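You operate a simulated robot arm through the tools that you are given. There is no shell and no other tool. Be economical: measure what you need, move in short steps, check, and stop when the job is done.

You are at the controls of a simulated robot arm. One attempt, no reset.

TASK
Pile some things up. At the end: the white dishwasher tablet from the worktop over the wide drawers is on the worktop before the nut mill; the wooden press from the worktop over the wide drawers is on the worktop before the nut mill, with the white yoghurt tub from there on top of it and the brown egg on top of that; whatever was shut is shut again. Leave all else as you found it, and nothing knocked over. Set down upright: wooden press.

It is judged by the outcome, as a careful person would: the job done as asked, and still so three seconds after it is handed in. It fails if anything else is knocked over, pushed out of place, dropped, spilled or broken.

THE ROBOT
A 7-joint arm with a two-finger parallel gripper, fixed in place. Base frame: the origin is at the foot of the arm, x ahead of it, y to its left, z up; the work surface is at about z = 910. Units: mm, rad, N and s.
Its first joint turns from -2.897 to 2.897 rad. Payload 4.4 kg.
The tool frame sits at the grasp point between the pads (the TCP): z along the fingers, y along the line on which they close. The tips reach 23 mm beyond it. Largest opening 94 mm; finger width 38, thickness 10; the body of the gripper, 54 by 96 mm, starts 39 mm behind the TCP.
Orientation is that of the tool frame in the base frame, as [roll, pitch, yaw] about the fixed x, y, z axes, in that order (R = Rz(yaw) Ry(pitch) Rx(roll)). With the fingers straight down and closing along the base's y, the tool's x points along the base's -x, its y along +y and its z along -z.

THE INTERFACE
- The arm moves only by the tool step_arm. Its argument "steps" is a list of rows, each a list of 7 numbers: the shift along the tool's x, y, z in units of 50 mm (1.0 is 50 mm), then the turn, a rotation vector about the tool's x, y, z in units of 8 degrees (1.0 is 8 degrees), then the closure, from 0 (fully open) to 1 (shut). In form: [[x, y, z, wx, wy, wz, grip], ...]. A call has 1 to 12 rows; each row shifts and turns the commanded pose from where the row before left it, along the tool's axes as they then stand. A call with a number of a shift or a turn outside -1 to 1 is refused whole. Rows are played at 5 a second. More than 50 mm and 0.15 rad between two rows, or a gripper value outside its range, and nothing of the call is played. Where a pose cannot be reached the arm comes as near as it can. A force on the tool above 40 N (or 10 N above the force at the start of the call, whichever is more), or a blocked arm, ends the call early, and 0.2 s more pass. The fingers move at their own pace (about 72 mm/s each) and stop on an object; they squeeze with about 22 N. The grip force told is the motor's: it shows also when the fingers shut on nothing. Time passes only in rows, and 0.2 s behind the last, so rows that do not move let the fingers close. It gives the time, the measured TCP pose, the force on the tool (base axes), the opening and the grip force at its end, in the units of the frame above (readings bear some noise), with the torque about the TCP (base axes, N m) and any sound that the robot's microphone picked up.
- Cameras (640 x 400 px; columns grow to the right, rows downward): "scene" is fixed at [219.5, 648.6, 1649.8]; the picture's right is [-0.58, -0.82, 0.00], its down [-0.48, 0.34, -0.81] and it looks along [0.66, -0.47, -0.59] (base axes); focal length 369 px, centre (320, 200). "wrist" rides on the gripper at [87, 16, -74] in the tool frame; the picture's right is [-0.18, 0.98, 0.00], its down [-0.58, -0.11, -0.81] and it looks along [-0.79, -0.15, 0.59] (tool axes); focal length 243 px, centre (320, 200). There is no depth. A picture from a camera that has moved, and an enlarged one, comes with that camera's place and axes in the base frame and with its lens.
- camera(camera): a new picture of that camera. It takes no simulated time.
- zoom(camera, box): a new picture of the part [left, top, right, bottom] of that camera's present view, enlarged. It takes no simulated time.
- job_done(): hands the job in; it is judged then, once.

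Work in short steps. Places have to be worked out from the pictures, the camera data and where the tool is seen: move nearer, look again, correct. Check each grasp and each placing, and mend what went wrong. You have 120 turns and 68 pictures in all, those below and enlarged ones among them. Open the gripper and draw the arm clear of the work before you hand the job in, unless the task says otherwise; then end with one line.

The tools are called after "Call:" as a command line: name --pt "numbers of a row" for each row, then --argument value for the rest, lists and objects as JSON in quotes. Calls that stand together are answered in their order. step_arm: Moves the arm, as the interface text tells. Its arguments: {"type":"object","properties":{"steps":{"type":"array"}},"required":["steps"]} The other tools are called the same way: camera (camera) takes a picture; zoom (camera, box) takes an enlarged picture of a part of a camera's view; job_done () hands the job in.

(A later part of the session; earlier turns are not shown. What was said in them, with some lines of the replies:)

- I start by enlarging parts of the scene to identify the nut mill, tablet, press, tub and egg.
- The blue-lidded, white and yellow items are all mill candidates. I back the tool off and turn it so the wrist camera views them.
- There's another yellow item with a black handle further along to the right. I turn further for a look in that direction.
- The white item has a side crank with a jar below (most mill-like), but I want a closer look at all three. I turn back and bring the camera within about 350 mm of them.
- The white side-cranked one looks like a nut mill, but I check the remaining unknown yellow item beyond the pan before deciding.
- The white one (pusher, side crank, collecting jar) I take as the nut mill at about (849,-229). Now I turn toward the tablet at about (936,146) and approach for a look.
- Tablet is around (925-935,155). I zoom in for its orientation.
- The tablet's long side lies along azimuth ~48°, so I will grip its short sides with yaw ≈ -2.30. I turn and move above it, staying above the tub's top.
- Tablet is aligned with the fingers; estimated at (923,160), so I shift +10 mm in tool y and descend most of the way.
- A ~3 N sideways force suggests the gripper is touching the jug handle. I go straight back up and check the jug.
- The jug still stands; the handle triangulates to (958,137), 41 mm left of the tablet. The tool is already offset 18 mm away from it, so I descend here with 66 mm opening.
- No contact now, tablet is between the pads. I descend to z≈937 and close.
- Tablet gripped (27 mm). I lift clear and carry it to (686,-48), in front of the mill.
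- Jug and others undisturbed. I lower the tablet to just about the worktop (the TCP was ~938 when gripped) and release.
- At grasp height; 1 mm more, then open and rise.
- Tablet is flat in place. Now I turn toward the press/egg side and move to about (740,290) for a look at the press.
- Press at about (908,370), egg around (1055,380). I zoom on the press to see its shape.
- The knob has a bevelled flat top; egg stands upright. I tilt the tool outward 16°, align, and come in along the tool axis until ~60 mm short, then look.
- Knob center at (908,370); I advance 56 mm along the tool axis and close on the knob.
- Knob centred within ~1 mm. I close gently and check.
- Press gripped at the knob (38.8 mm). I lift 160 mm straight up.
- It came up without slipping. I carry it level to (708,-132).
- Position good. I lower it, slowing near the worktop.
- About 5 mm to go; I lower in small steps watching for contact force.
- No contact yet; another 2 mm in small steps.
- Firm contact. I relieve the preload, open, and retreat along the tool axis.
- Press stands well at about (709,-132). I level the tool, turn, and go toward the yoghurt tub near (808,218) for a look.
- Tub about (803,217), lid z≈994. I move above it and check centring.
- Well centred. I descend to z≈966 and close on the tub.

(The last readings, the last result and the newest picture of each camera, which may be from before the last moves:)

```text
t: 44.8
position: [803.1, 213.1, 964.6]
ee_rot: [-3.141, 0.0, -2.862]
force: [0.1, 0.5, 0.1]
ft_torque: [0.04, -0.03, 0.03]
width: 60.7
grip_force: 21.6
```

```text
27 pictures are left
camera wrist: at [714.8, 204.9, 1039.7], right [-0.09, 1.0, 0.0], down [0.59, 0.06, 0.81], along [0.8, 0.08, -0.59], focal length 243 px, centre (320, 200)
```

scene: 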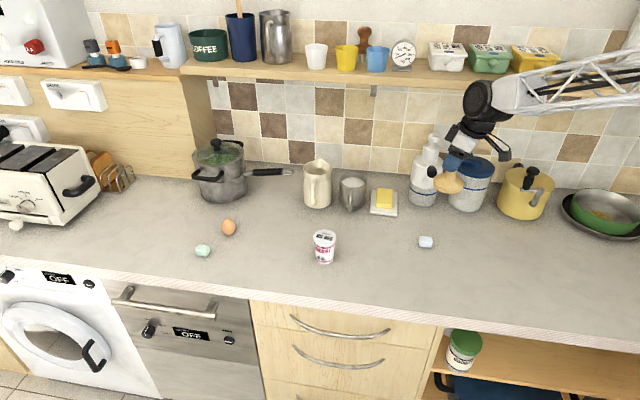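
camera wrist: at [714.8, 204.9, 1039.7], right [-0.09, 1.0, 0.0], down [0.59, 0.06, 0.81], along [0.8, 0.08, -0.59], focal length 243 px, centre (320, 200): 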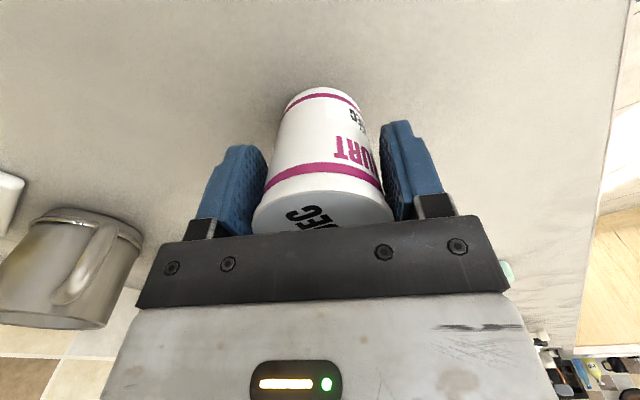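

Tub gripped at 60.7 mm. I lift 170 mm and carry it over the press.

Call:
step_arm --pt "0 0 -0.85 0 0 0 1" --pt "0 0 -0.85 0 0 0 1" --pt "0 0 -0.85 0 0 0 1" --pt "0 0 -0.85 0 0 0 1" --pt "0.4675 -0.765 0 0 0 0 1" --pt "0.4675 -0.765 0 0 0 0 1" --pt "0.4675 -0.765 0 0 0 0 1" --pt "0.4675 -0.765 0 0 0 0 1" --pt "0.4675 -0.765 0 0 0 0 1" --pt "0.4675 -0.765 0 0 0 0 1" --pt "0.4675 -0.765 0 0 0 0 1" --pt "0.4675 -0.765 0 0 0 0 1"

Call:
step_arm --pt "0 0 0.4 0 0 0 1" --pt "0 0 0 0 0 0 1"

Call:
camera --camera "wrist"

Call:
zoom --camera "scene" --box '[390, 130, 510, 250]'

```text
t: 47.4
position: [709.4, -131.2, 1134.6]
ee_rot: [3.141, 0.001, -2.862]
force: [0.2, 0.8, -2.1]
ft_torque: [0.02, 0.0, -0.01]
width: 60.9
grip_force: 22.2
```

```text
t: 48.0
position: [708.8, -131.2, 1114.0]
ee_rot: [-3.141, -0.001, -2.862]
force: [0.4, 0.5, -2.3]
ft_torque: [-0.04, 0.02, 0.01]
width: 60.6
grip_force: 22.3
```

```text
26 pictures are left
camera wrist: at [621.7, -138.6, 1188.4], right [-0.09, 1.0, 0.0], down [0.59, 0.06, 0.81], along [0.8, 0.08, -0.59], focal length 243 px, centre (320, 200)
```

wrist: 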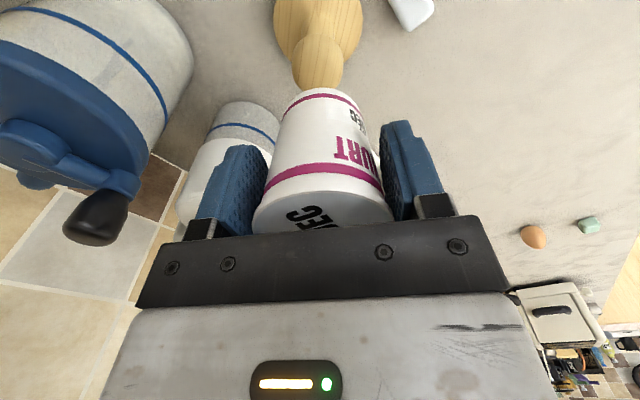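

```text
3.33 times, centred on (450, 190) of scene
camera zoom: at [219.5, 648.6, 1649.8], right [-0.58, -0.82, 0.0], down [-0.48, 0.34, -0.81], along [0.66, -0.47, -0.59], focal length 1230 px, centre (-113, 233)
```

zoom: 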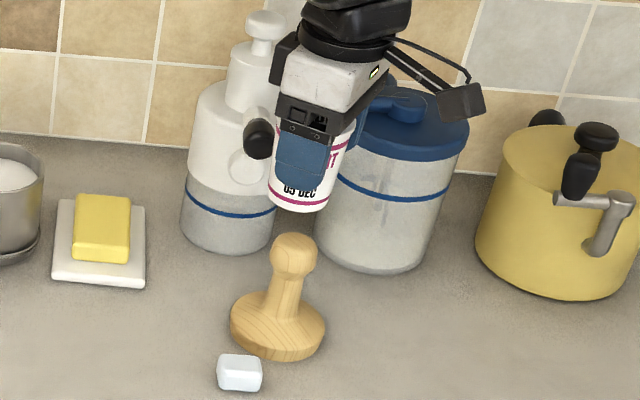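

Tub seems ~4 mm too far out relative to the knob; I zoom tighter to verify.

Call:
zoom --camera "scene" --box '[425, 155, 475, 225]'

Call:
zoom --camera "wrist" --box '[250, 0, 400, 130]'

```text
5.71 times, centred on (450, 190) of scene
camera zoom: at [219.5, 648.6, 1649.8], right [-0.58, -0.82, 0.0], down [-0.48, 0.34, -0.81], along [0.66, -0.47, -0.59], focal length 2108 px, centre (-423, 257)
```

zoom: 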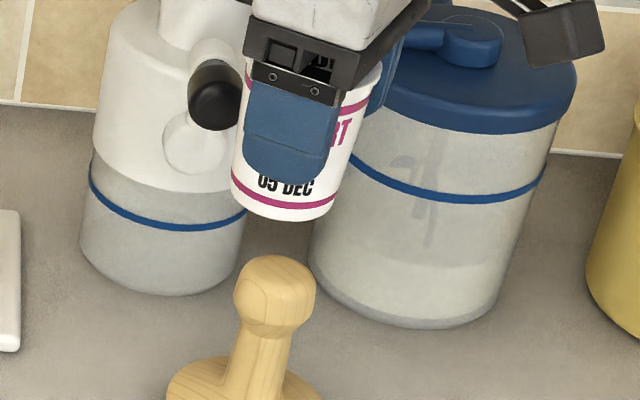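

```text
3.08 times, centred on (325, 65) of wrist
camera zoom: at [621.7, -138.6, 1188.4], right [-0.09, 1.0, 0.0], down [0.59, 0.06, 0.81], along [0.8, 0.08, -0.59], focal length 746 px, centre (305, 615)
```

zoom: 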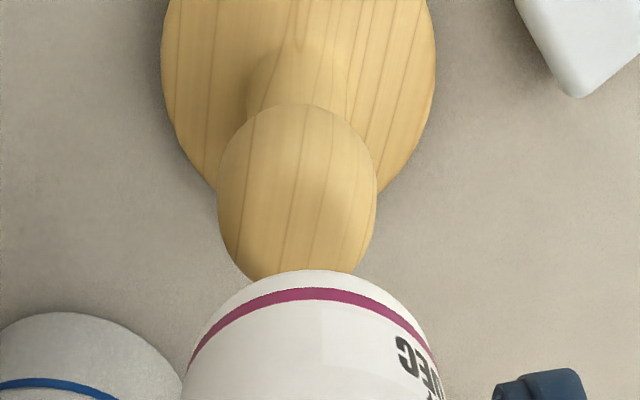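

Both views indicate the tub is ~7 mm too far outward (tool -x side) relative to the knob. I shift 7 mm toward the robot and lower to about 8 mm above the knob, then recheck.

Call:
step_arm --pt "0.14 0 0 0 0 0 1" --pt "0 0 0.4 0 0 0 1" --pt "0 0 0.3 0 0 0 1" --pt "0 0 0 0 0 0 1"

Call:
zoom --camera "scene" --box '[425, 155, 475, 225]'

Call:
zoom --camera "wrist" --box '[250, 0, 400, 130]'

```text
t: 49.0
position: [702.7, -132.1, 1080.5]
ee_rot: [3.14, -0.001, -2.862]
force: [0.7, 0.6, -1.7]
ft_torque: [0.01, 0.06, -0.01]
width: 60.7
grip_force: 21.7
```

```text
5.71 times, centred on (450, 190) of scene
camera zoom: at [219.5, 648.6, 1649.8], right [-0.58, -0.82, 0.0], down [-0.48, 0.34, -0.81], along [0.66, -0.47, -0.59], focal length 2108 px, centre (-423, 257)
```

zoom: 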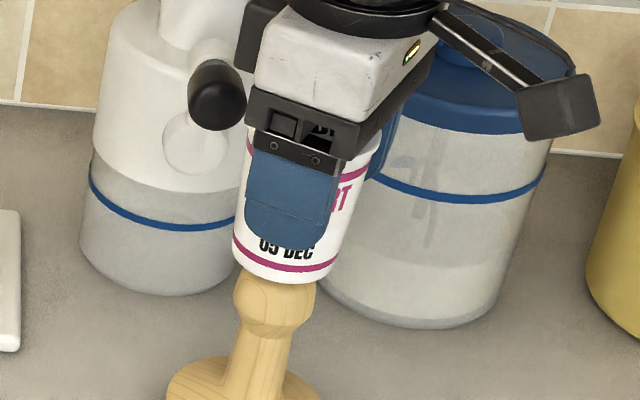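

```text
3.08 times, centred on (325, 65) of wrist
camera zoom: at [614.2, -140.7, 1154.2], right [-0.09, 1.0, 0.0], down [0.59, 0.06, 0.81], along [0.8, 0.08, -0.59], focal length 746 px, centre (305, 615)
```

zoom: 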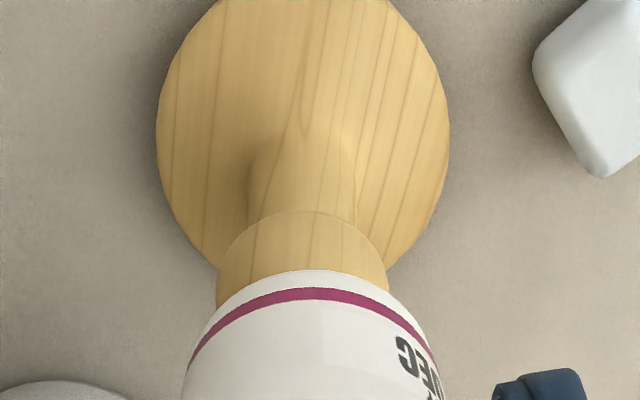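

Nearly aligned; I nudge 2 mm inward and 1 mm sideways and lower in small steps until contact.

Call:
step_arm --pt "0.04 -0.02 0 0 0 0 1" --pt "0 0 0.06 0 0 0 1" --pt "0 0 0.04 0 0 0 1" --pt "0 0 0 0 0 0 1"

Call:
step_arm --pt "0 0 0.04 0 0 0 1" --pt "0 0 0 0 0 0 1"

```text
t: 50.0
position: [699.0, -132.6, 1074.8]
ee_rot: [3.141, -0.001, -2.864]
force: [-0.3, 0.7, -1.6]
ft_torque: [0.05, 0.0, 0.02]
width: 60.8
grip_force: 22.4
```

```text
t: 50.6
position: [700.0, -133.6, 1073.3]
ee_rot: [3.141, 0.0, -2.862]
force: [0.2, -0.4, -2.0]
ft_torque: [0.0, -0.01, 0.0]
width: 60.8
grip_force: 21.9
```

No contact yet; I continue in ~1.5 mm steps.

Call:
step_arm --pt "0 0 0.03 0 0 0 1" --pt "0 0 0 0 0 0 1"

Call:
step_arm --pt "0 0 0.03 0 0 0 1" --pt "0 0 0 0 0 0 1"

Call:
zoom --camera "scene" --box '[425, 155, 475, 225]'

```text
t: 51.2
position: [699.8, -134.0, 1071.2]
ee_rot: [3.141, 0.0, -2.863]
force: [-0.1, 0.1, -2.3]
ft_torque: [-0.01, -0.01, 0.02]
width: 60.6
grip_force: 22.1
```

```text
t: 51.8
position: [699.3, -132.2, 1071.3]
ee_rot: [-3.142, 0.0, -2.861]
force: [0.3, -0.8, -2.2]
ft_torque: [0.01, 0.0, -0.02]
width: 60.9
grip_force: 22.0
```

```text
5.71 times, centred on (450, 190) of scene
camera zoom: at [219.5, 648.6, 1649.8], right [-0.58, -0.82, 0.0], down [-0.48, 0.34, -0.81], along [0.66, -0.47, -0.59], focal length 2108 px, centre (-423, 257)
```

zoom: 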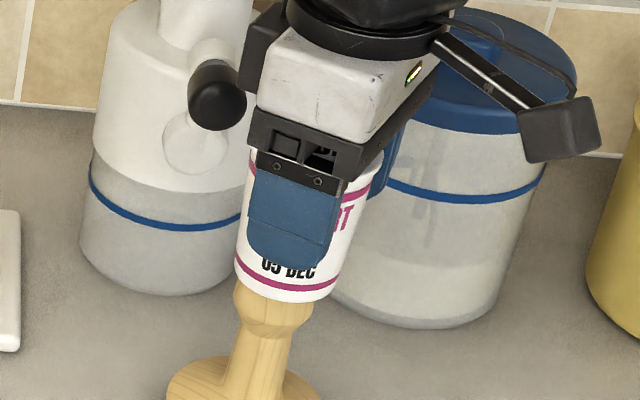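

Averaging all estimates, the best centre is about 3 mm further out and 1 mm back in y. I shift (still not in contact) and keep lowering.

Call:
step_arm --pt "-0.06 0.025 0 0 0 0 1" --pt "0 0 0.03 0 0 0 1" --pt "0 0 0 0 0 0 1"

Call:
step_arm --pt "0 0 0.03 0 0 0 1" --pt "0 0 0 0 0 0 1"

Call:
camera --camera "wrist"

```text
t: 52.6
position: [702.2, -132.8, 1068.2]
ee_rot: [-3.139, 0.002, -2.862]
force: [-1.8, 0.5, 15.6]
ft_torque: [0.02, 0.06, -0.01]
width: 60.7
grip_force: 21.5
```

```text
t: 53.2
position: [702.7, -132.5, 1066.5]
ee_rot: [3.141, 0.002, -2.863]
force: [1.7, -0.3, 20.1]
ft_torque: [0.08, -0.25, 0.03]
width: 61.0
grip_force: 22.3
```

```text
19 pictures are left
camera wrist: at [614.8, -140.4, 1141.0], right [-0.09, 1.0, 0.0], down [0.59, 0.06, 0.81], along [0.8, 0.08, -0.59], focal length 243 px, centre (320, 200)
```

wrist: 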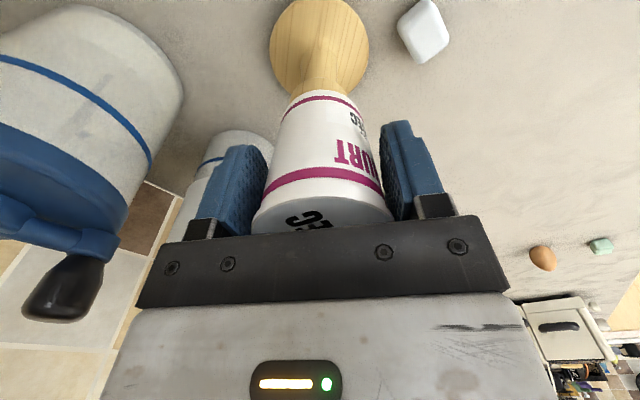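

Contact at TCP z≈1069; the contact torques indicate the pressure centre is around the tub axis. I relieve the load and open slowly.

Call:
step_arm --pt "0 0 -0.045 0 0 0 1" --pt "0 0 0 0 0 0 1"

Call:
step_arm --pt "0 0 0 0 0 0 0.3" --pt "0 0 0 0 0 0 0.25" --pt "0 0 0 0 0 0 0.15" --pt "0 0 0 0 0 0 0"

Call:
camera --camera "wrist"

```text
t: 53.8
position: [702.8, -133.2, 1067.4]
ee_rot: [-3.142, -0.002, -2.861]
force: [0.2, 0.5, -2.1]
ft_torque: [0.02, -0.02, -0.02]
width: 60.8
grip_force: 22.6
```

```text
t: 54.8
position: [701.9, -132.6, 1068.9]
ee_rot: [-3.14, 0.0, -2.862]
force: [-0.2, 0.3, 0.5]
ft_torque: [0.0, 0.0, 0.01]
width: 93.8
grip_force: 0.1
```

```text
18 pictures are left
camera wrist: at [614.7, -140.6, 1142.7], right [-0.09, 1.0, 0.0], down [0.59, 0.06, 0.81], along [0.8, 0.08, -0.59], focal length 243 px, centre (320, 200)
```

wrist: 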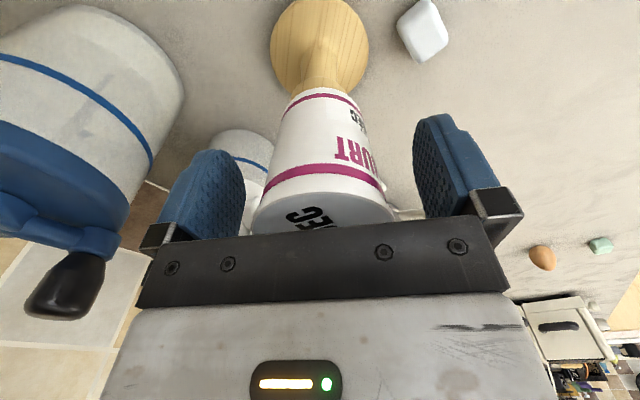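

Tub stands by itself on the knob. I rise straight up and then back off, and inspect.

Call:
step_arm --pt "0 0 -0.4 0 0 0 0" --pt "0 0 -0.8 0 0 0 0" --pt "0 0 -0.8 0 0 0 0" --pt "0.8 0 -0.4 0 0 0 0" --pt "0.8 0 0 0 0 0 0" --pt "0 0 0 0 0 0 0"

Call:
zoom --camera "scene" --box '[400, 130, 500, 240]'

Call:
camera --camera "wrist"

```text
t: 56.2
position: [627.1, -156.4, 1187.9]
ee_rot: [-3.141, 0.001, -2.862]
force: [0.0, -0.1, 0.3]
ft_torque: [0.0, 0.03, 0.02]
width: 93.8
grip_force: 0.0
```

```text
3.64 times, centred on (450, 185) of scene
camera zoom: at [219.5, 648.6, 1649.8], right [-0.58, -0.82, 0.0], down [-0.48, 0.34, -0.81], along [0.66, -0.47, -0.59], focal length 1342 px, centre (-153, 254)
```

zoom: 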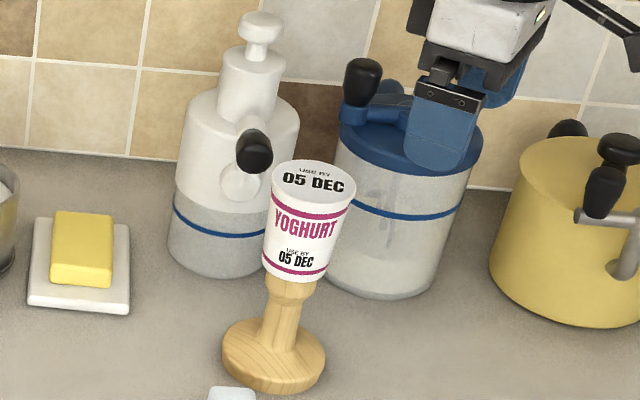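

```text
16 pictures are left
camera wrist: at [539.1, -164.0, 1263.3], right [-0.09, 1.0, 0.0], down [0.59, 0.06, 0.81], along [0.8, 0.08, -0.59], focal length 243 px, centre (320, 200)
```

wrist: 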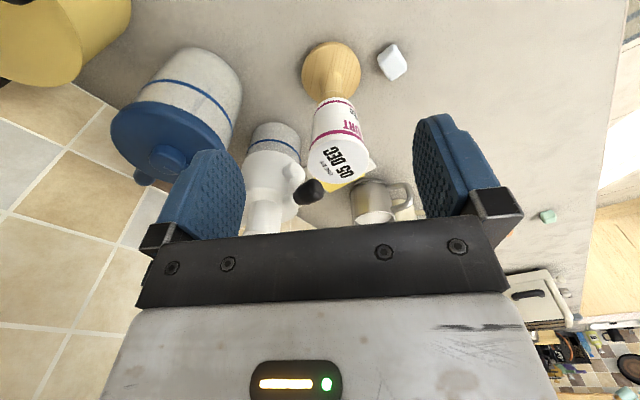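

The stack stands true. Now the egg, at about (1062,383), beyond straight-down reach: I move to (847,305) and then tilt the tool out 40°.

Call:
step_arm --pt "0 0 0 0 0 -0.47 0.2" --pt "-0.66 0.653 0 0 0 0 0.2" --pt "-0.66 0.653 0 0 0 0 0.2" --pt "-0.66 0.653 0 0 0 0 0.2" --pt "-0.66 0.653 0 0 0 0 0.2" --pt "-0.66 0.653 0 0 0 0 0.2" --pt "-0.66 0.653 0 0 0 0 0.2" --pt "-0.66 0.653 0 0 0 0 0.2" --pt "-0.66 0.653 0 0 0 0 0.2" --pt "-0.66 0.653 0 0 0 0 0.2" --pt "-0.66 0.653 0 0 0 0 0.2" --pt "-0.66 0.653 0 0 0 0 0.2"

Call:
step_arm --pt "0 0 0 0 -1 0 0.2" --pt "0 0 0 0 -1 0 0.2" --pt "0 0 0 0 -1 0 0.2" --pt "0 0 0 0 -1 0 0.2" --pt "0 0 0 0 -1 0 0.2" --pt "0 0 0 0 0 0 0.2"

Call:
camera --camera "wrist"

```text
t: 58.8
position: [848.1, 306.7, 1189.8]
ee_rot: [-3.141, -0.001, -2.798]
force: [-0.1, -0.1, 0.3]
ft_torque: [0.01, 0.0, 0.01]
width: 75.0
grip_force: 0.0
```

```text
t: 60.2
position: [845.9, 306.7, 1189.0]
ee_rot: [3.141, 0.7, -2.797]
force: [1.0, 0.0, 0.4]
ft_torque: [0.01, 0.01, 0.0]
width: 75.2
grip_force: 0.2
```

```text
15 pictures are left
camera wrist: at [732.8, 283.5, 1190.3], right [-0.2, 0.97, 0.12], down [-0.03, -0.13, 0.99], along [0.98, 0.19, 0.06], focal length 243 px, centre (320, 200)
```

wrist: 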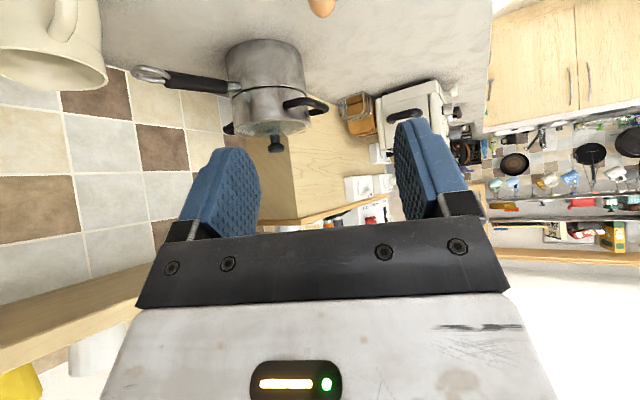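

Tilted pose reached. The egg lies almost straight along the tool axis; I advance 240 mm toward it and look.

Call:
step_arm --pt "-0.4 0 0.8 0 0 0 0.2" --pt "0 0 0.9 0 0 0 0.2" --pt "0 0 0.9 0 0 0 0.2" --pt "0 0 0.9 0 0 0 0.2" --pt "0 0 0.9 0 0 0 0.2" --pt "0 0 0.4 0 0 0 0.2" --pt "0 0 0 0 0 0 0.2"

Call:
camera --camera "wrist"

Call:
zoom --camera "scene" --box '[170, 150, 330, 270]'

```text
t: 61.8
position: [1007.0, 364.0, 1015.7]
ee_rot: [3.14, 0.697, -2.796]
force: [0.3, 0.2, 0.8]
ft_torque: [-0.02, -0.02, 0.02]
width: 75.1
grip_force: 0.0
```

```text
14 pictures are left
camera wrist: at [893.7, 341.2, 1017.2], right [-0.2, 0.97, 0.12], down [-0.03, -0.13, 0.99], along [0.98, 0.19, 0.06], focal length 243 px, centre (320, 200)
```

wrist: 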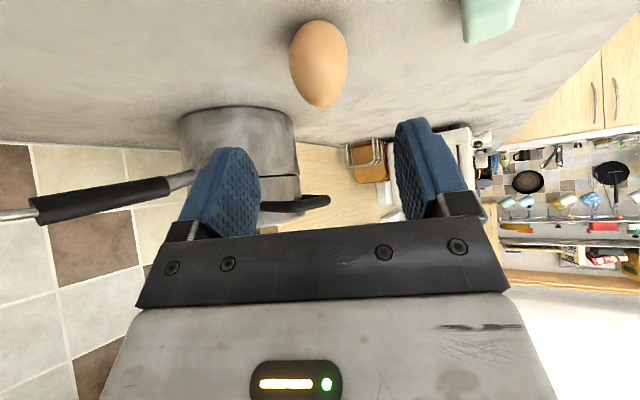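

```text
3.33 times, centred on (250, 210) of scene
camera zoom: at [219.5, 648.6, 1649.8], right [-0.58, -0.82, 0.0], down [-0.48, 0.34, -0.81], along [0.66, -0.47, -0.59], focal length 1230 px, centre (553, 167)
```

zoom: 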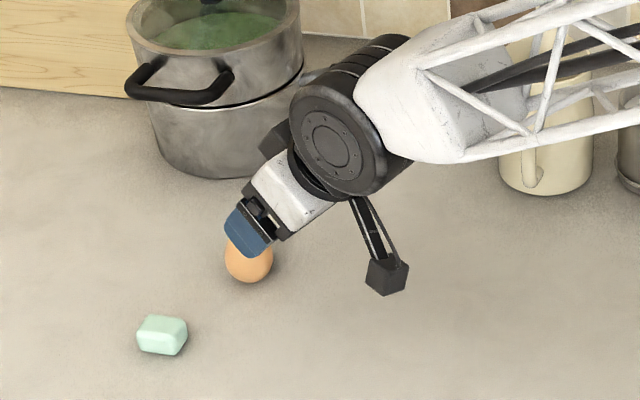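

Egg at about (1056,383), widest z≈932. I advance the remaining ~86 mm along the tool axis.

Call:
step_arm --pt "0.08 0.025 0.6 0 0 0 0.2" --pt "0 0 0.6 0 0 0 0.2" --pt "0 0 0.52 0 0 0 0.2" --pt "0 0 0 0 0 0 0.2"

Call:
camera --camera "wrist"

Call:
zoom --camera "scene" --box '[190, 180, 290, 260]'

```text
t: 62.8
position: [1051.6, 381.4, 948.9]
ee_rot: [-3.14, 0.699, -2.796]
force: [-0.2, -0.1, -0.4]
ft_torque: [0.0, -0.01, -0.02]
width: 75.2
grip_force: 0.1
```

```text
12 pictures are left
camera wrist: at [938.6, 357.8, 949.6], right [-0.2, 0.97, 0.12], down [-0.03, -0.13, 0.99], along [0.98, 0.19, 0.06], focal length 243 px, centre (320, 200)
```

wrist: 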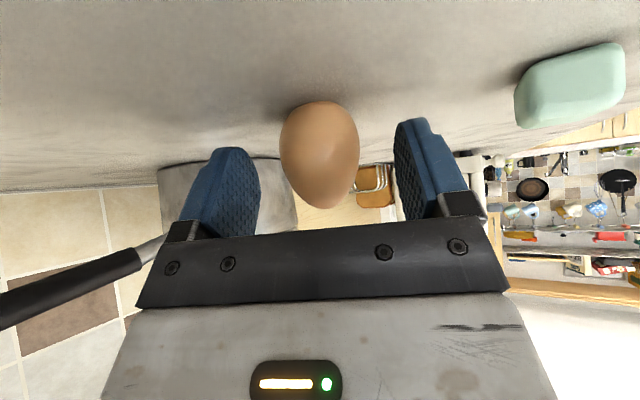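

```text
5.00 times, centred on (240, 220) of scene
camera zoom: at [219.5, 648.6, 1649.8], right [-0.58, -0.82, 0.0], down [-0.48, 0.34, -0.81], along [0.66, -0.47, -0.59], focal length 1845 px, centre (720, 100)
```

zoom: 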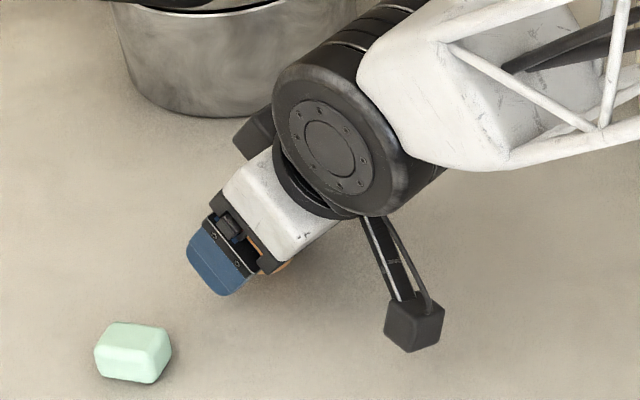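

Egg is centred between the pads. I go 6 mm deeper, then close.

Call:
step_arm --pt "0 0 0.12 0 0 0 0.2" --pt "0 0 0 0 0 0 0.4" --pt "0 0 0 0 0 0 0.5" --pt "0 0 0 0 0 0 0.6" --pt "0 0 0 0 0 0 1" --pt "0 0 0 0 0 0 1"

Call:
camera --camera "wrist"

```text
t: 64.2
position: [1056.8, 383.7, 943.3]
ee_rot: [-3.14, 0.698, -2.797]
force: [0.5, -0.4, -0.2]
ft_torque: [0.02, 0.02, 0.01]
width: 40.1
grip_force: 7.6
```

```text
10 pictures are left
camera wrist: at [942.8, 360.3, 945.6], right [-0.2, 0.97, 0.12], down [-0.03, -0.13, 0.99], along [0.98, 0.19, 0.06], focal length 243 px, centre (320, 200)
```

wrist: 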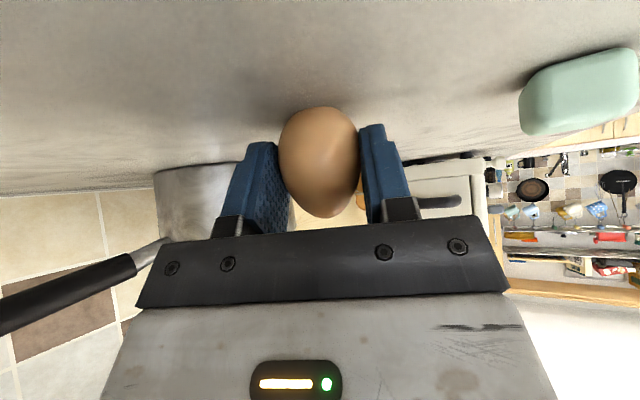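

Egg held at 40 mm. I wait for full grip, lift straight 30 mm, then retreat back along the approach path.

Call:
step_arm --pt "0 0 0 0 0 0 1" --pt "-0.13 0 -0.15 0 0 0 1" --pt "-0.26 0 -0.31 0 0 0 1" --pt "0 0 -0.7 0 0 0 1" --pt "0 0 -0.8 0 0 0 1" --pt "0 0 -0.8 0 0 0 1" --pt "0 0 -0.8 0 0 0 1" --pt "0 0 -0.8 0 0 0 1" --pt "0 0 -0.8 0 0 0 1" --pt "0 0 -0.7 0 0 0 1" --pt "0 0 0 0 0 0 1"

Call:
camera --camera "wrist"

```text
t: 66.6
position: [898.2, 326.9, 1182.4]
ee_rot: [-3.141, 0.697, -2.795]
force: [0.7, -0.3, -0.2]
ft_torque: [0.0, 0.04, -0.01]
width: 39.7
grip_force: 8.0
```

```text
9 pictures are left
camera wrist: at [785.6, 303.7, 1183.9], right [-0.2, 0.97, 0.12], down [-0.03, -0.13, 0.99], along [0.98, 0.19, 0.06], focal length 243 px, centre (320, 200)
```

wrist: 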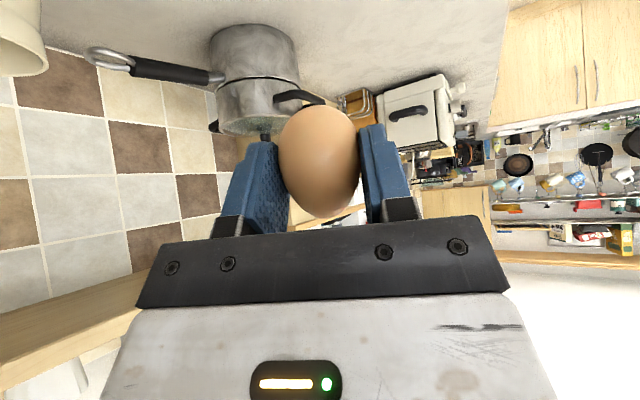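

Egg held upright relative to before. I carry it with the same orientation to above the tub, TCP target (700,-133,1182).

Call:
step_arm --pt "0.476 -0.6655 -0.4 0 0 0 1" --pt "0.476 -0.6655 -0.4 0 0 0 1" --pt "0.476 -0.6655 -0.4 0 0 0 1" --pt "0.476 -0.6655 -0.4 0 0 0 1" --pt "0.476 -0.6655 -0.4 0 0 0 1" --pt "0.476 -0.6655 -0.4 0 0 0 1" --pt "0.476 -0.6655 -0.4 0 0 0 1" --pt "0.476 -0.6655 -0.4 0 0 0 1" --pt "0.476 -0.6655 -0.4 0 0 0 1" --pt "0.476 -0.6655 -0.4 0 0 0 1" --pt "0.476 -0.6655 -0.4 0 0 0 1" --pt "0 0 0 0 0 0 1"

Call:
step_arm --pt "0.257 0 0.306 0 0 0 1" --pt "0.129 0 0.153 0 0 0 1" --pt "0 0 0 0 0 0 1"

Call:
camera --camera "wrist"

Call:
zoom --camera "scene" --box '[410, 110, 490, 220]'

```text
t: 69.2
position: [697.8, -136.9, 1182.5]
ee_rot: [3.142, 0.698, -2.795]
force: [0.2, -0.4, -0.1]
ft_torque: [0.0, -0.01, -0.01]
width: 40.4
grip_force: 8.4
```

```text
t: 70.0
position: [697.6, -136.7, 1151.7]
ee_rot: [-3.141, 0.698, -2.795]
force: [0.0, -0.6, -1.0]
ft_torque: [0.02, 0.0, 0.0]
width: 40.0
grip_force: 8.2
```

```text
8 pictures are left
camera wrist: at [584.4, -160.2, 1153.9], right [-0.2, 0.97, 0.12], down [-0.03, -0.13, 0.99], along [0.98, 0.19, 0.06], focal length 243 px, centre (320, 200)
```

wrist: 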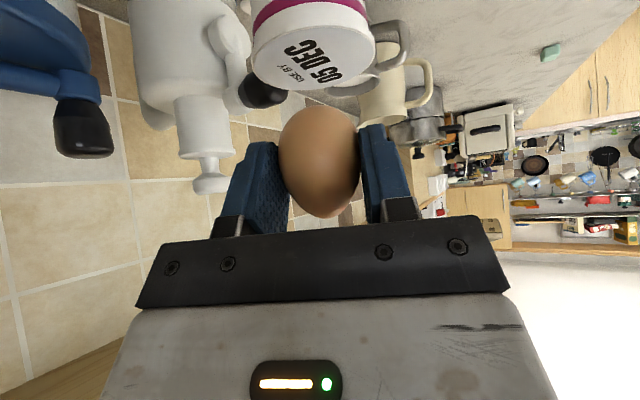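

```text
3.64 times, centred on (450, 165) of scene
camera zoom: at [219.5, 648.6, 1649.8], right [-0.58, -0.82, 0.0], down [-0.48, 0.34, -0.81], along [0.66, -0.47, -0.59], focal length 1342 px, centre (-153, 327)
```

zoom: 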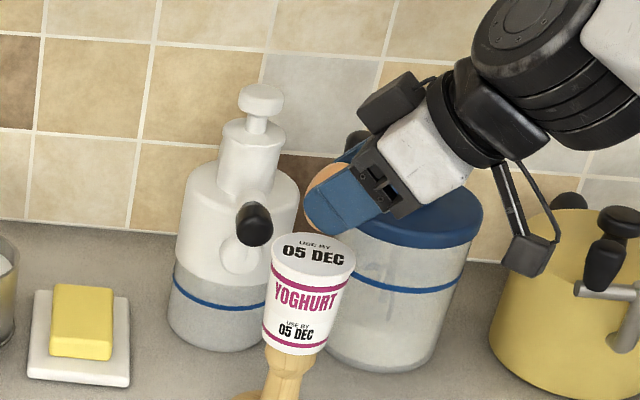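

Combining tub release position, lid size (62 mm) and both views: move +3 mm outward and +2.4 mm in y. I do that and lower 13 mm.

Call:
step_arm --pt "-0.046 0.048 0.038 0 0 0 1" --pt "0.167 0 0.2 0 0 0 1" --pt "0 0 0 0 0 0 1"

Call:
zoom --camera "wrist" --box '[230, 0, 410, 230]'

Call:
zoom --camera "scene" --box '[425, 130, 475, 210]'

```text
t: 70.8
position: [699.3, -131.7, 1139.6]
ee_rot: [3.141, 0.7, -2.795]
force: [-0.4, -0.4, -2.2]
ft_torque: [0.02, -0.05, 0.03]
width: 40.2
grip_force: 8.0
```

```text
1.74 times, centred on (320, 115) of wrist
camera zoom: at [586.6, -155.5, 1141.2], right [-0.2, 0.97, 0.12], down [-0.03, -0.13, 0.99], along [0.98, 0.19, 0.06], focal length 422 px, centre (320, 348)
```

zoom: 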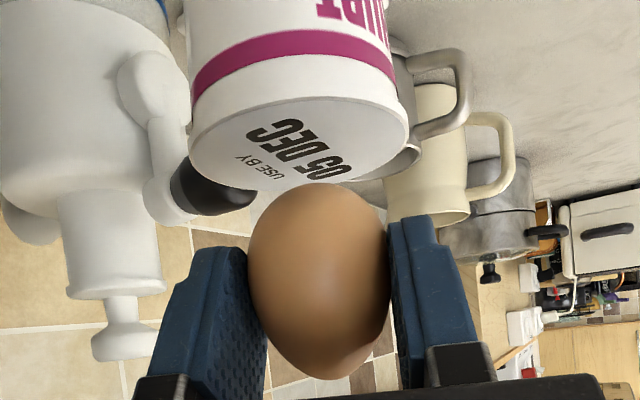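

```text
5.00 times, centred on (450, 170) of scene
camera zoom: at [219.5, 648.6, 1649.8], right [-0.58, -0.82, 0.0], down [-0.48, 0.34, -0.81], along [0.66, -0.47, -0.59], focal length 1845 px, centre (-330, 350)
```

zoom: 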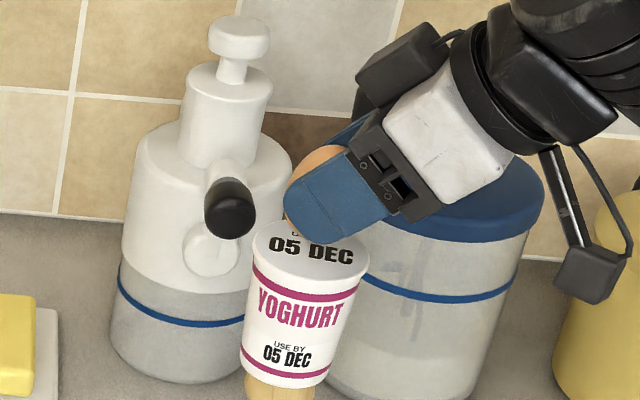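

Egg and lid centres now agree within ~2 mm. I lower 5 mm, then in ~1.5 mm steps watching force.

Call:
step_arm --pt "0.064 -0.015 0.077 0 0 0 1" --pt "0 0 0 0 0 0 1"

Call:
step_arm --pt "0.02 0 0.023 0 0 0 1" --pt "0 0 0 0 0 0 1"

Call:
step_arm --pt "0.02 0 0.023 0 0 0 1" --pt "0 0 0 0 0 0 1"

```text
t: 71.4
position: [699.3, -133.1, 1134.6]
ee_rot: [3.142, 0.7, -2.795]
force: [1.1, 0.2, -0.2]
ft_torque: [-0.01, 0.02, 0.0]
width: 40.4
grip_force: 7.9
```

```text
t: 72.0
position: [698.8, -134.2, 1133.1]
ee_rot: [-3.14, 0.7, -2.796]
force: [0.3, 0.7, -1.0]
ft_torque: [0.0, 0.03, 0.0]
width: 39.9
grip_force: 7.9
```

```text
t: 72.6
position: [700.0, -132.9, 1131.3]
ee_rot: [3.141, 0.7, -2.796]
force: [0.7, -0.3, -0.6]
ft_torque: [-0.01, 0.04, -0.01]
width: 40.1
grip_force: 8.1
```

No contact yet; I continue in ~1 mm steps.

Call:
step_arm --pt "0.015 0 0.018 0 0 0 1" --pt "0 0 0 0 0 0 1"

Call:
step_arm --pt "0.015 0 0.018 0 0 0 1" --pt "0 0 0 0 0 0 1"

```text
t: 73.2
position: [699.0, -134.2, 1129.4]
ee_rot: [-3.141, 0.698, -2.796]
force: [0.6, 0.6, -1.3]
ft_torque: [0.02, 0.0, 0.03]
width: 40.1
grip_force: 7.5
```

```text
t: 73.8
position: [699.0, -132.9, 1128.2]
ee_rot: [-3.14, 0.699, -2.796]
force: [0.0, 0.5, -0.8]
ft_torque: [0.0, -0.01, -0.04]
width: 40.0
grip_force: 7.7
```

Still nothing; two more 1 mm steps, then a look.

Call:
step_arm --pt "0.015 0 0.018 0 0 0 1" --pt "0 0 0 0 0 0 1"

Call:
step_arm --pt "0.015 0 0.018 0 0 0 1" --pt "0 0 0 0 0 0 1"

Call:
zoom --camera "wrist" --box '[230, 0, 410, 230]'

```text
t: 74.4
position: [698.6, -132.0, 1127.0]
ee_rot: [-3.141, 0.698, -2.796]
force: [0.9, 0.0, 0.1]
ft_torque: [-0.01, 0.0, 0.0]
width: 40.0
grip_force: 8.5
```

```text
t: 75.0
position: [698.2, -131.6, 1126.9]
ee_rot: [-3.141, 0.697, -2.796]
force: [-0.1, 0.1, 0.3]
ft_torque: [0.02, 0.0, -0.01]
width: 40.0
grip_force: 8.2
```

```text
1.74 times, centred on (320, 115) of wrist
camera zoom: at [585.7, -155.8, 1128.2], right [-0.2, 0.97, 0.12], down [-0.03, -0.13, 0.99], along [0.98, 0.19, 0.06], focal length 422 px, centre (320, 348)
```

zoom: 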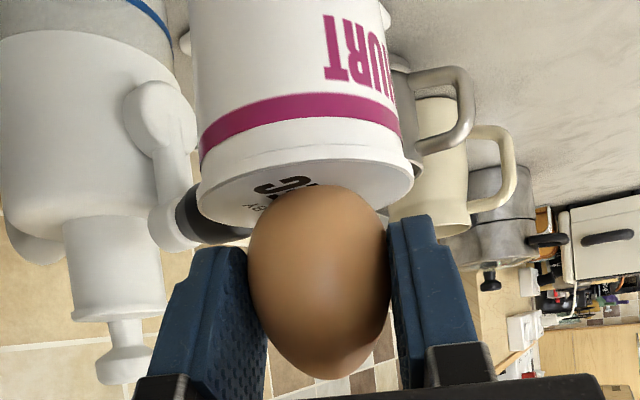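

The lid is ~4 mm below the egg still; I correct 2 mm outward and 1 mm in y and continue stepping down.

Call:
step_arm --pt "-0.03 -0.02 0.026 0 0 0 1" --pt "0.019 0 0.023 0 0 0 1" --pt "0 0 0 0 0 0 1"

Call:
step_arm --pt "0.013 0 0.015 0 0 0 1" --pt "0 0 0 0 0 0 1"

Call:
step_arm --pt "0.013 0 0.015 0 0 0 1" --pt "0 0 0 0 0 0 1"

```text
t: 75.8
position: [701.1, -133.8, 1126.5]
ee_rot: [3.14, 0.698, -2.797]
force: [0.5, 0.2, 3.4]
ft_torque: [0.1, 0.01, -0.02]
width: 39.9
grip_force: 8.0
```

```text
t: 76.4
position: [700.3, -134.4, 1124.8]
ee_rot: [-3.142, 0.696, -2.796]
force: [0.0, 0.8, 7.8]
ft_torque: [0.08, -0.07, 0.0]
width: 40.2
grip_force: 7.8
```

```text
t: 77.0
position: [701.6, -131.8, 1121.7]
ee_rot: [3.141, 0.699, -2.794]
force: [1.2, -0.3, 5.6]
ft_torque: [0.04, -0.08, 0.0]
width: 40.1
grip_force: 8.0
```

Contact with the lid. I relieve ~1 mm and look before releasing.

Call:
step_arm --pt "-0.008 0 -0.01 0 0 0 1" --pt "0 0 0 0 0 0 1"

Call:
zoom --camera "scene" --box '[415, 120, 485, 240]'

```text
t: 77.6
position: [701.3, -133.4, 1122.6]
ee_rot: [3.14, 0.698, -2.796]
force: [-0.1, 0.2, 0.5]
ft_torque: [0.0, -0.01, 0.0]
width: 39.7
grip_force: 8.0
```

```text
3.33 times, centred on (450, 180) of scene
camera zoom: at [219.5, 648.6, 1649.8], right [-0.58, -0.82, 0.0], down [-0.48, 0.34, -0.81], along [0.66, -0.47, -0.59], focal length 1230 px, centre (-113, 267)
```

zoom: 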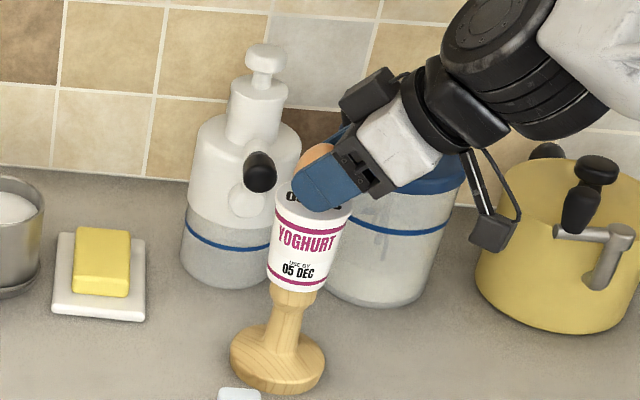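

Force is near zero and the stack is upright. I open only slightly and look.

Call:
step_arm --pt "0 0 0 0 0 0 0.55" --pt "0 0 0 0 0 0 0.52" --pt "0 0 0 0 0 0 0.5" --pt "0 0 0 0 0 0 0.5"

Call:
camera --camera "wrist"

```text
t: 78.6
position: [701.4, -134.2, 1123.9]
ee_rot: [-3.141, 0.697, -2.796]
force: [-0.4, 0.8, 0.1]
ft_torque: [0.01, -0.04, 0.0]
width: 47.1
grip_force: 0.0
```

```text
2 pictures are left
camera wrist: at [588.0, -157.0, 1125.0], right [-0.2, 0.97, 0.12], down [-0.03, -0.13, 0.99], along [0.98, 0.19, 0.06], focal length 243 px, centre (320, 200)
```

wrist: 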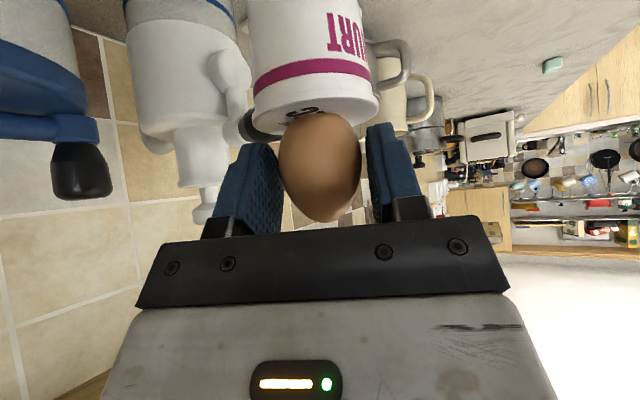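

Egg stands free on the lid. I open wider and withdraw along the tool axis.

Call:
step_arm --pt "0 0 0 0 0 0 0.4" --pt "0 0 0 0 0 0 0.25" --pt "0 0 0 0 0 0 0.2" --pt "0 0 -0.3 0 0 0 0.2" --pt "0 0 -0.5 0 0 0 0.2" --pt "0 0 -0.8 0 0 0 0.2" --pt "0 0 -0.8 0 0 0 0.2" --pt "0 0 -0.8 0 0 0 0.2" --pt "0 0 0 0 0 0 0.2"

Call:
camera --camera "scene"

```text
t: 80.6
position: [605.9, -166.0, 1248.2]
ee_rot: [3.141, 0.697, -2.796]
force: [-0.5, 0.0, -0.8]
ft_torque: [0.02, 0.0, 0.0]
width: 75.1
grip_force: 0.1
```

```text
1 pictures are left
```

scene: 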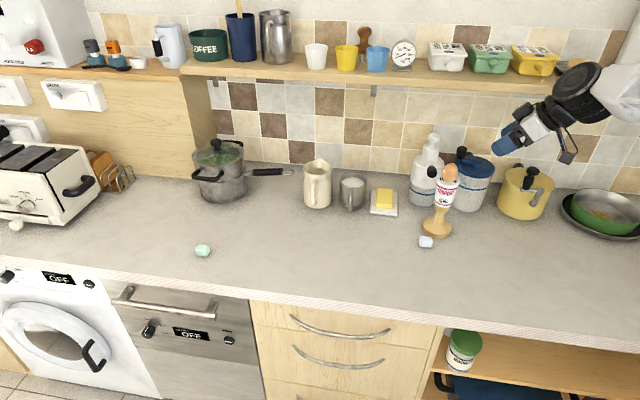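

The whole pile stands with everything else in place. I draw the arm further clear and take a last close look.

Call:
step_arm --pt "0.6 0 -0.6 0 0 0 0.2" --pt "0.6 0 -0.6 0 0 0 0.2" --pt "0.6 0 -0.6 0 0 0 0.2" --pt "0 0 0 0 0 0 0.2" --pt "0 0 0 0 0 0 0" --pt "0 0 0 0 0 0 0" --pt "0 0 0 0 0 0 0" --pt "0 0 0 0 0 0 0" --pt "0 0 0 0 0 0 0" --pt "0 0 0 0 0 0 0"

Call:
zoom --camera "scene" --box '[360, 130, 520, 260]'

```text
t: 82.8
position: [487.7, -205.3, 1252.9]
ee_rot: [3.139, 0.697, -2.785]
force: [-0.4, -0.5, -0.7]
ft_torque: [0.02, 0.04, 0.01]
width: 94.0
grip_force: 0.0
```

```text
3.08 times, centred on (440, 195) of scene
camera zoom: at [219.5, 648.6, 1649.8], right [-0.58, -0.82, 0.0], down [-0.48, 0.34, -0.81], along [0.66, -0.47, -0.59], focal length 1135 px, centre (-49, 215)
```

zoom: 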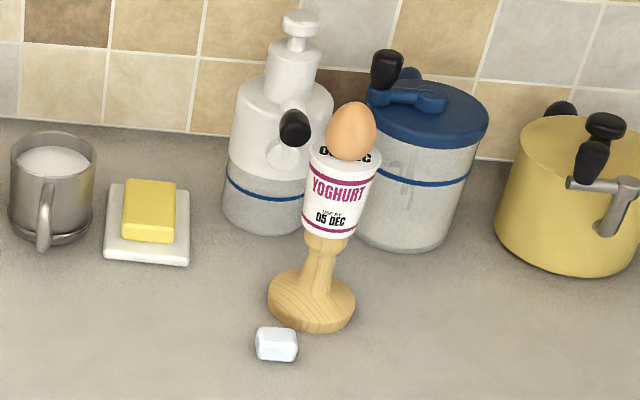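

The pile is stable: press upright, tub on it, egg on the tub, and the tablet beside it before the mill. The gripper is open and the arm is clear, so I hand in.

Call:
job_done

```text
The job is handed in.
```

I handed the job in with the white tablet and the upright wooden press on the worktop before the nut mill, the yoghurt tub on the press and the brown egg on the tub. Nothing in the scene was labelled as the nut mill; I took it to be the white mill with the side crank. The gripper brushed the cream jug's handle while I was reaching for the tablet, but the jug stayed upright with no visible shift. I opened nothing, so there was nothing to shut.
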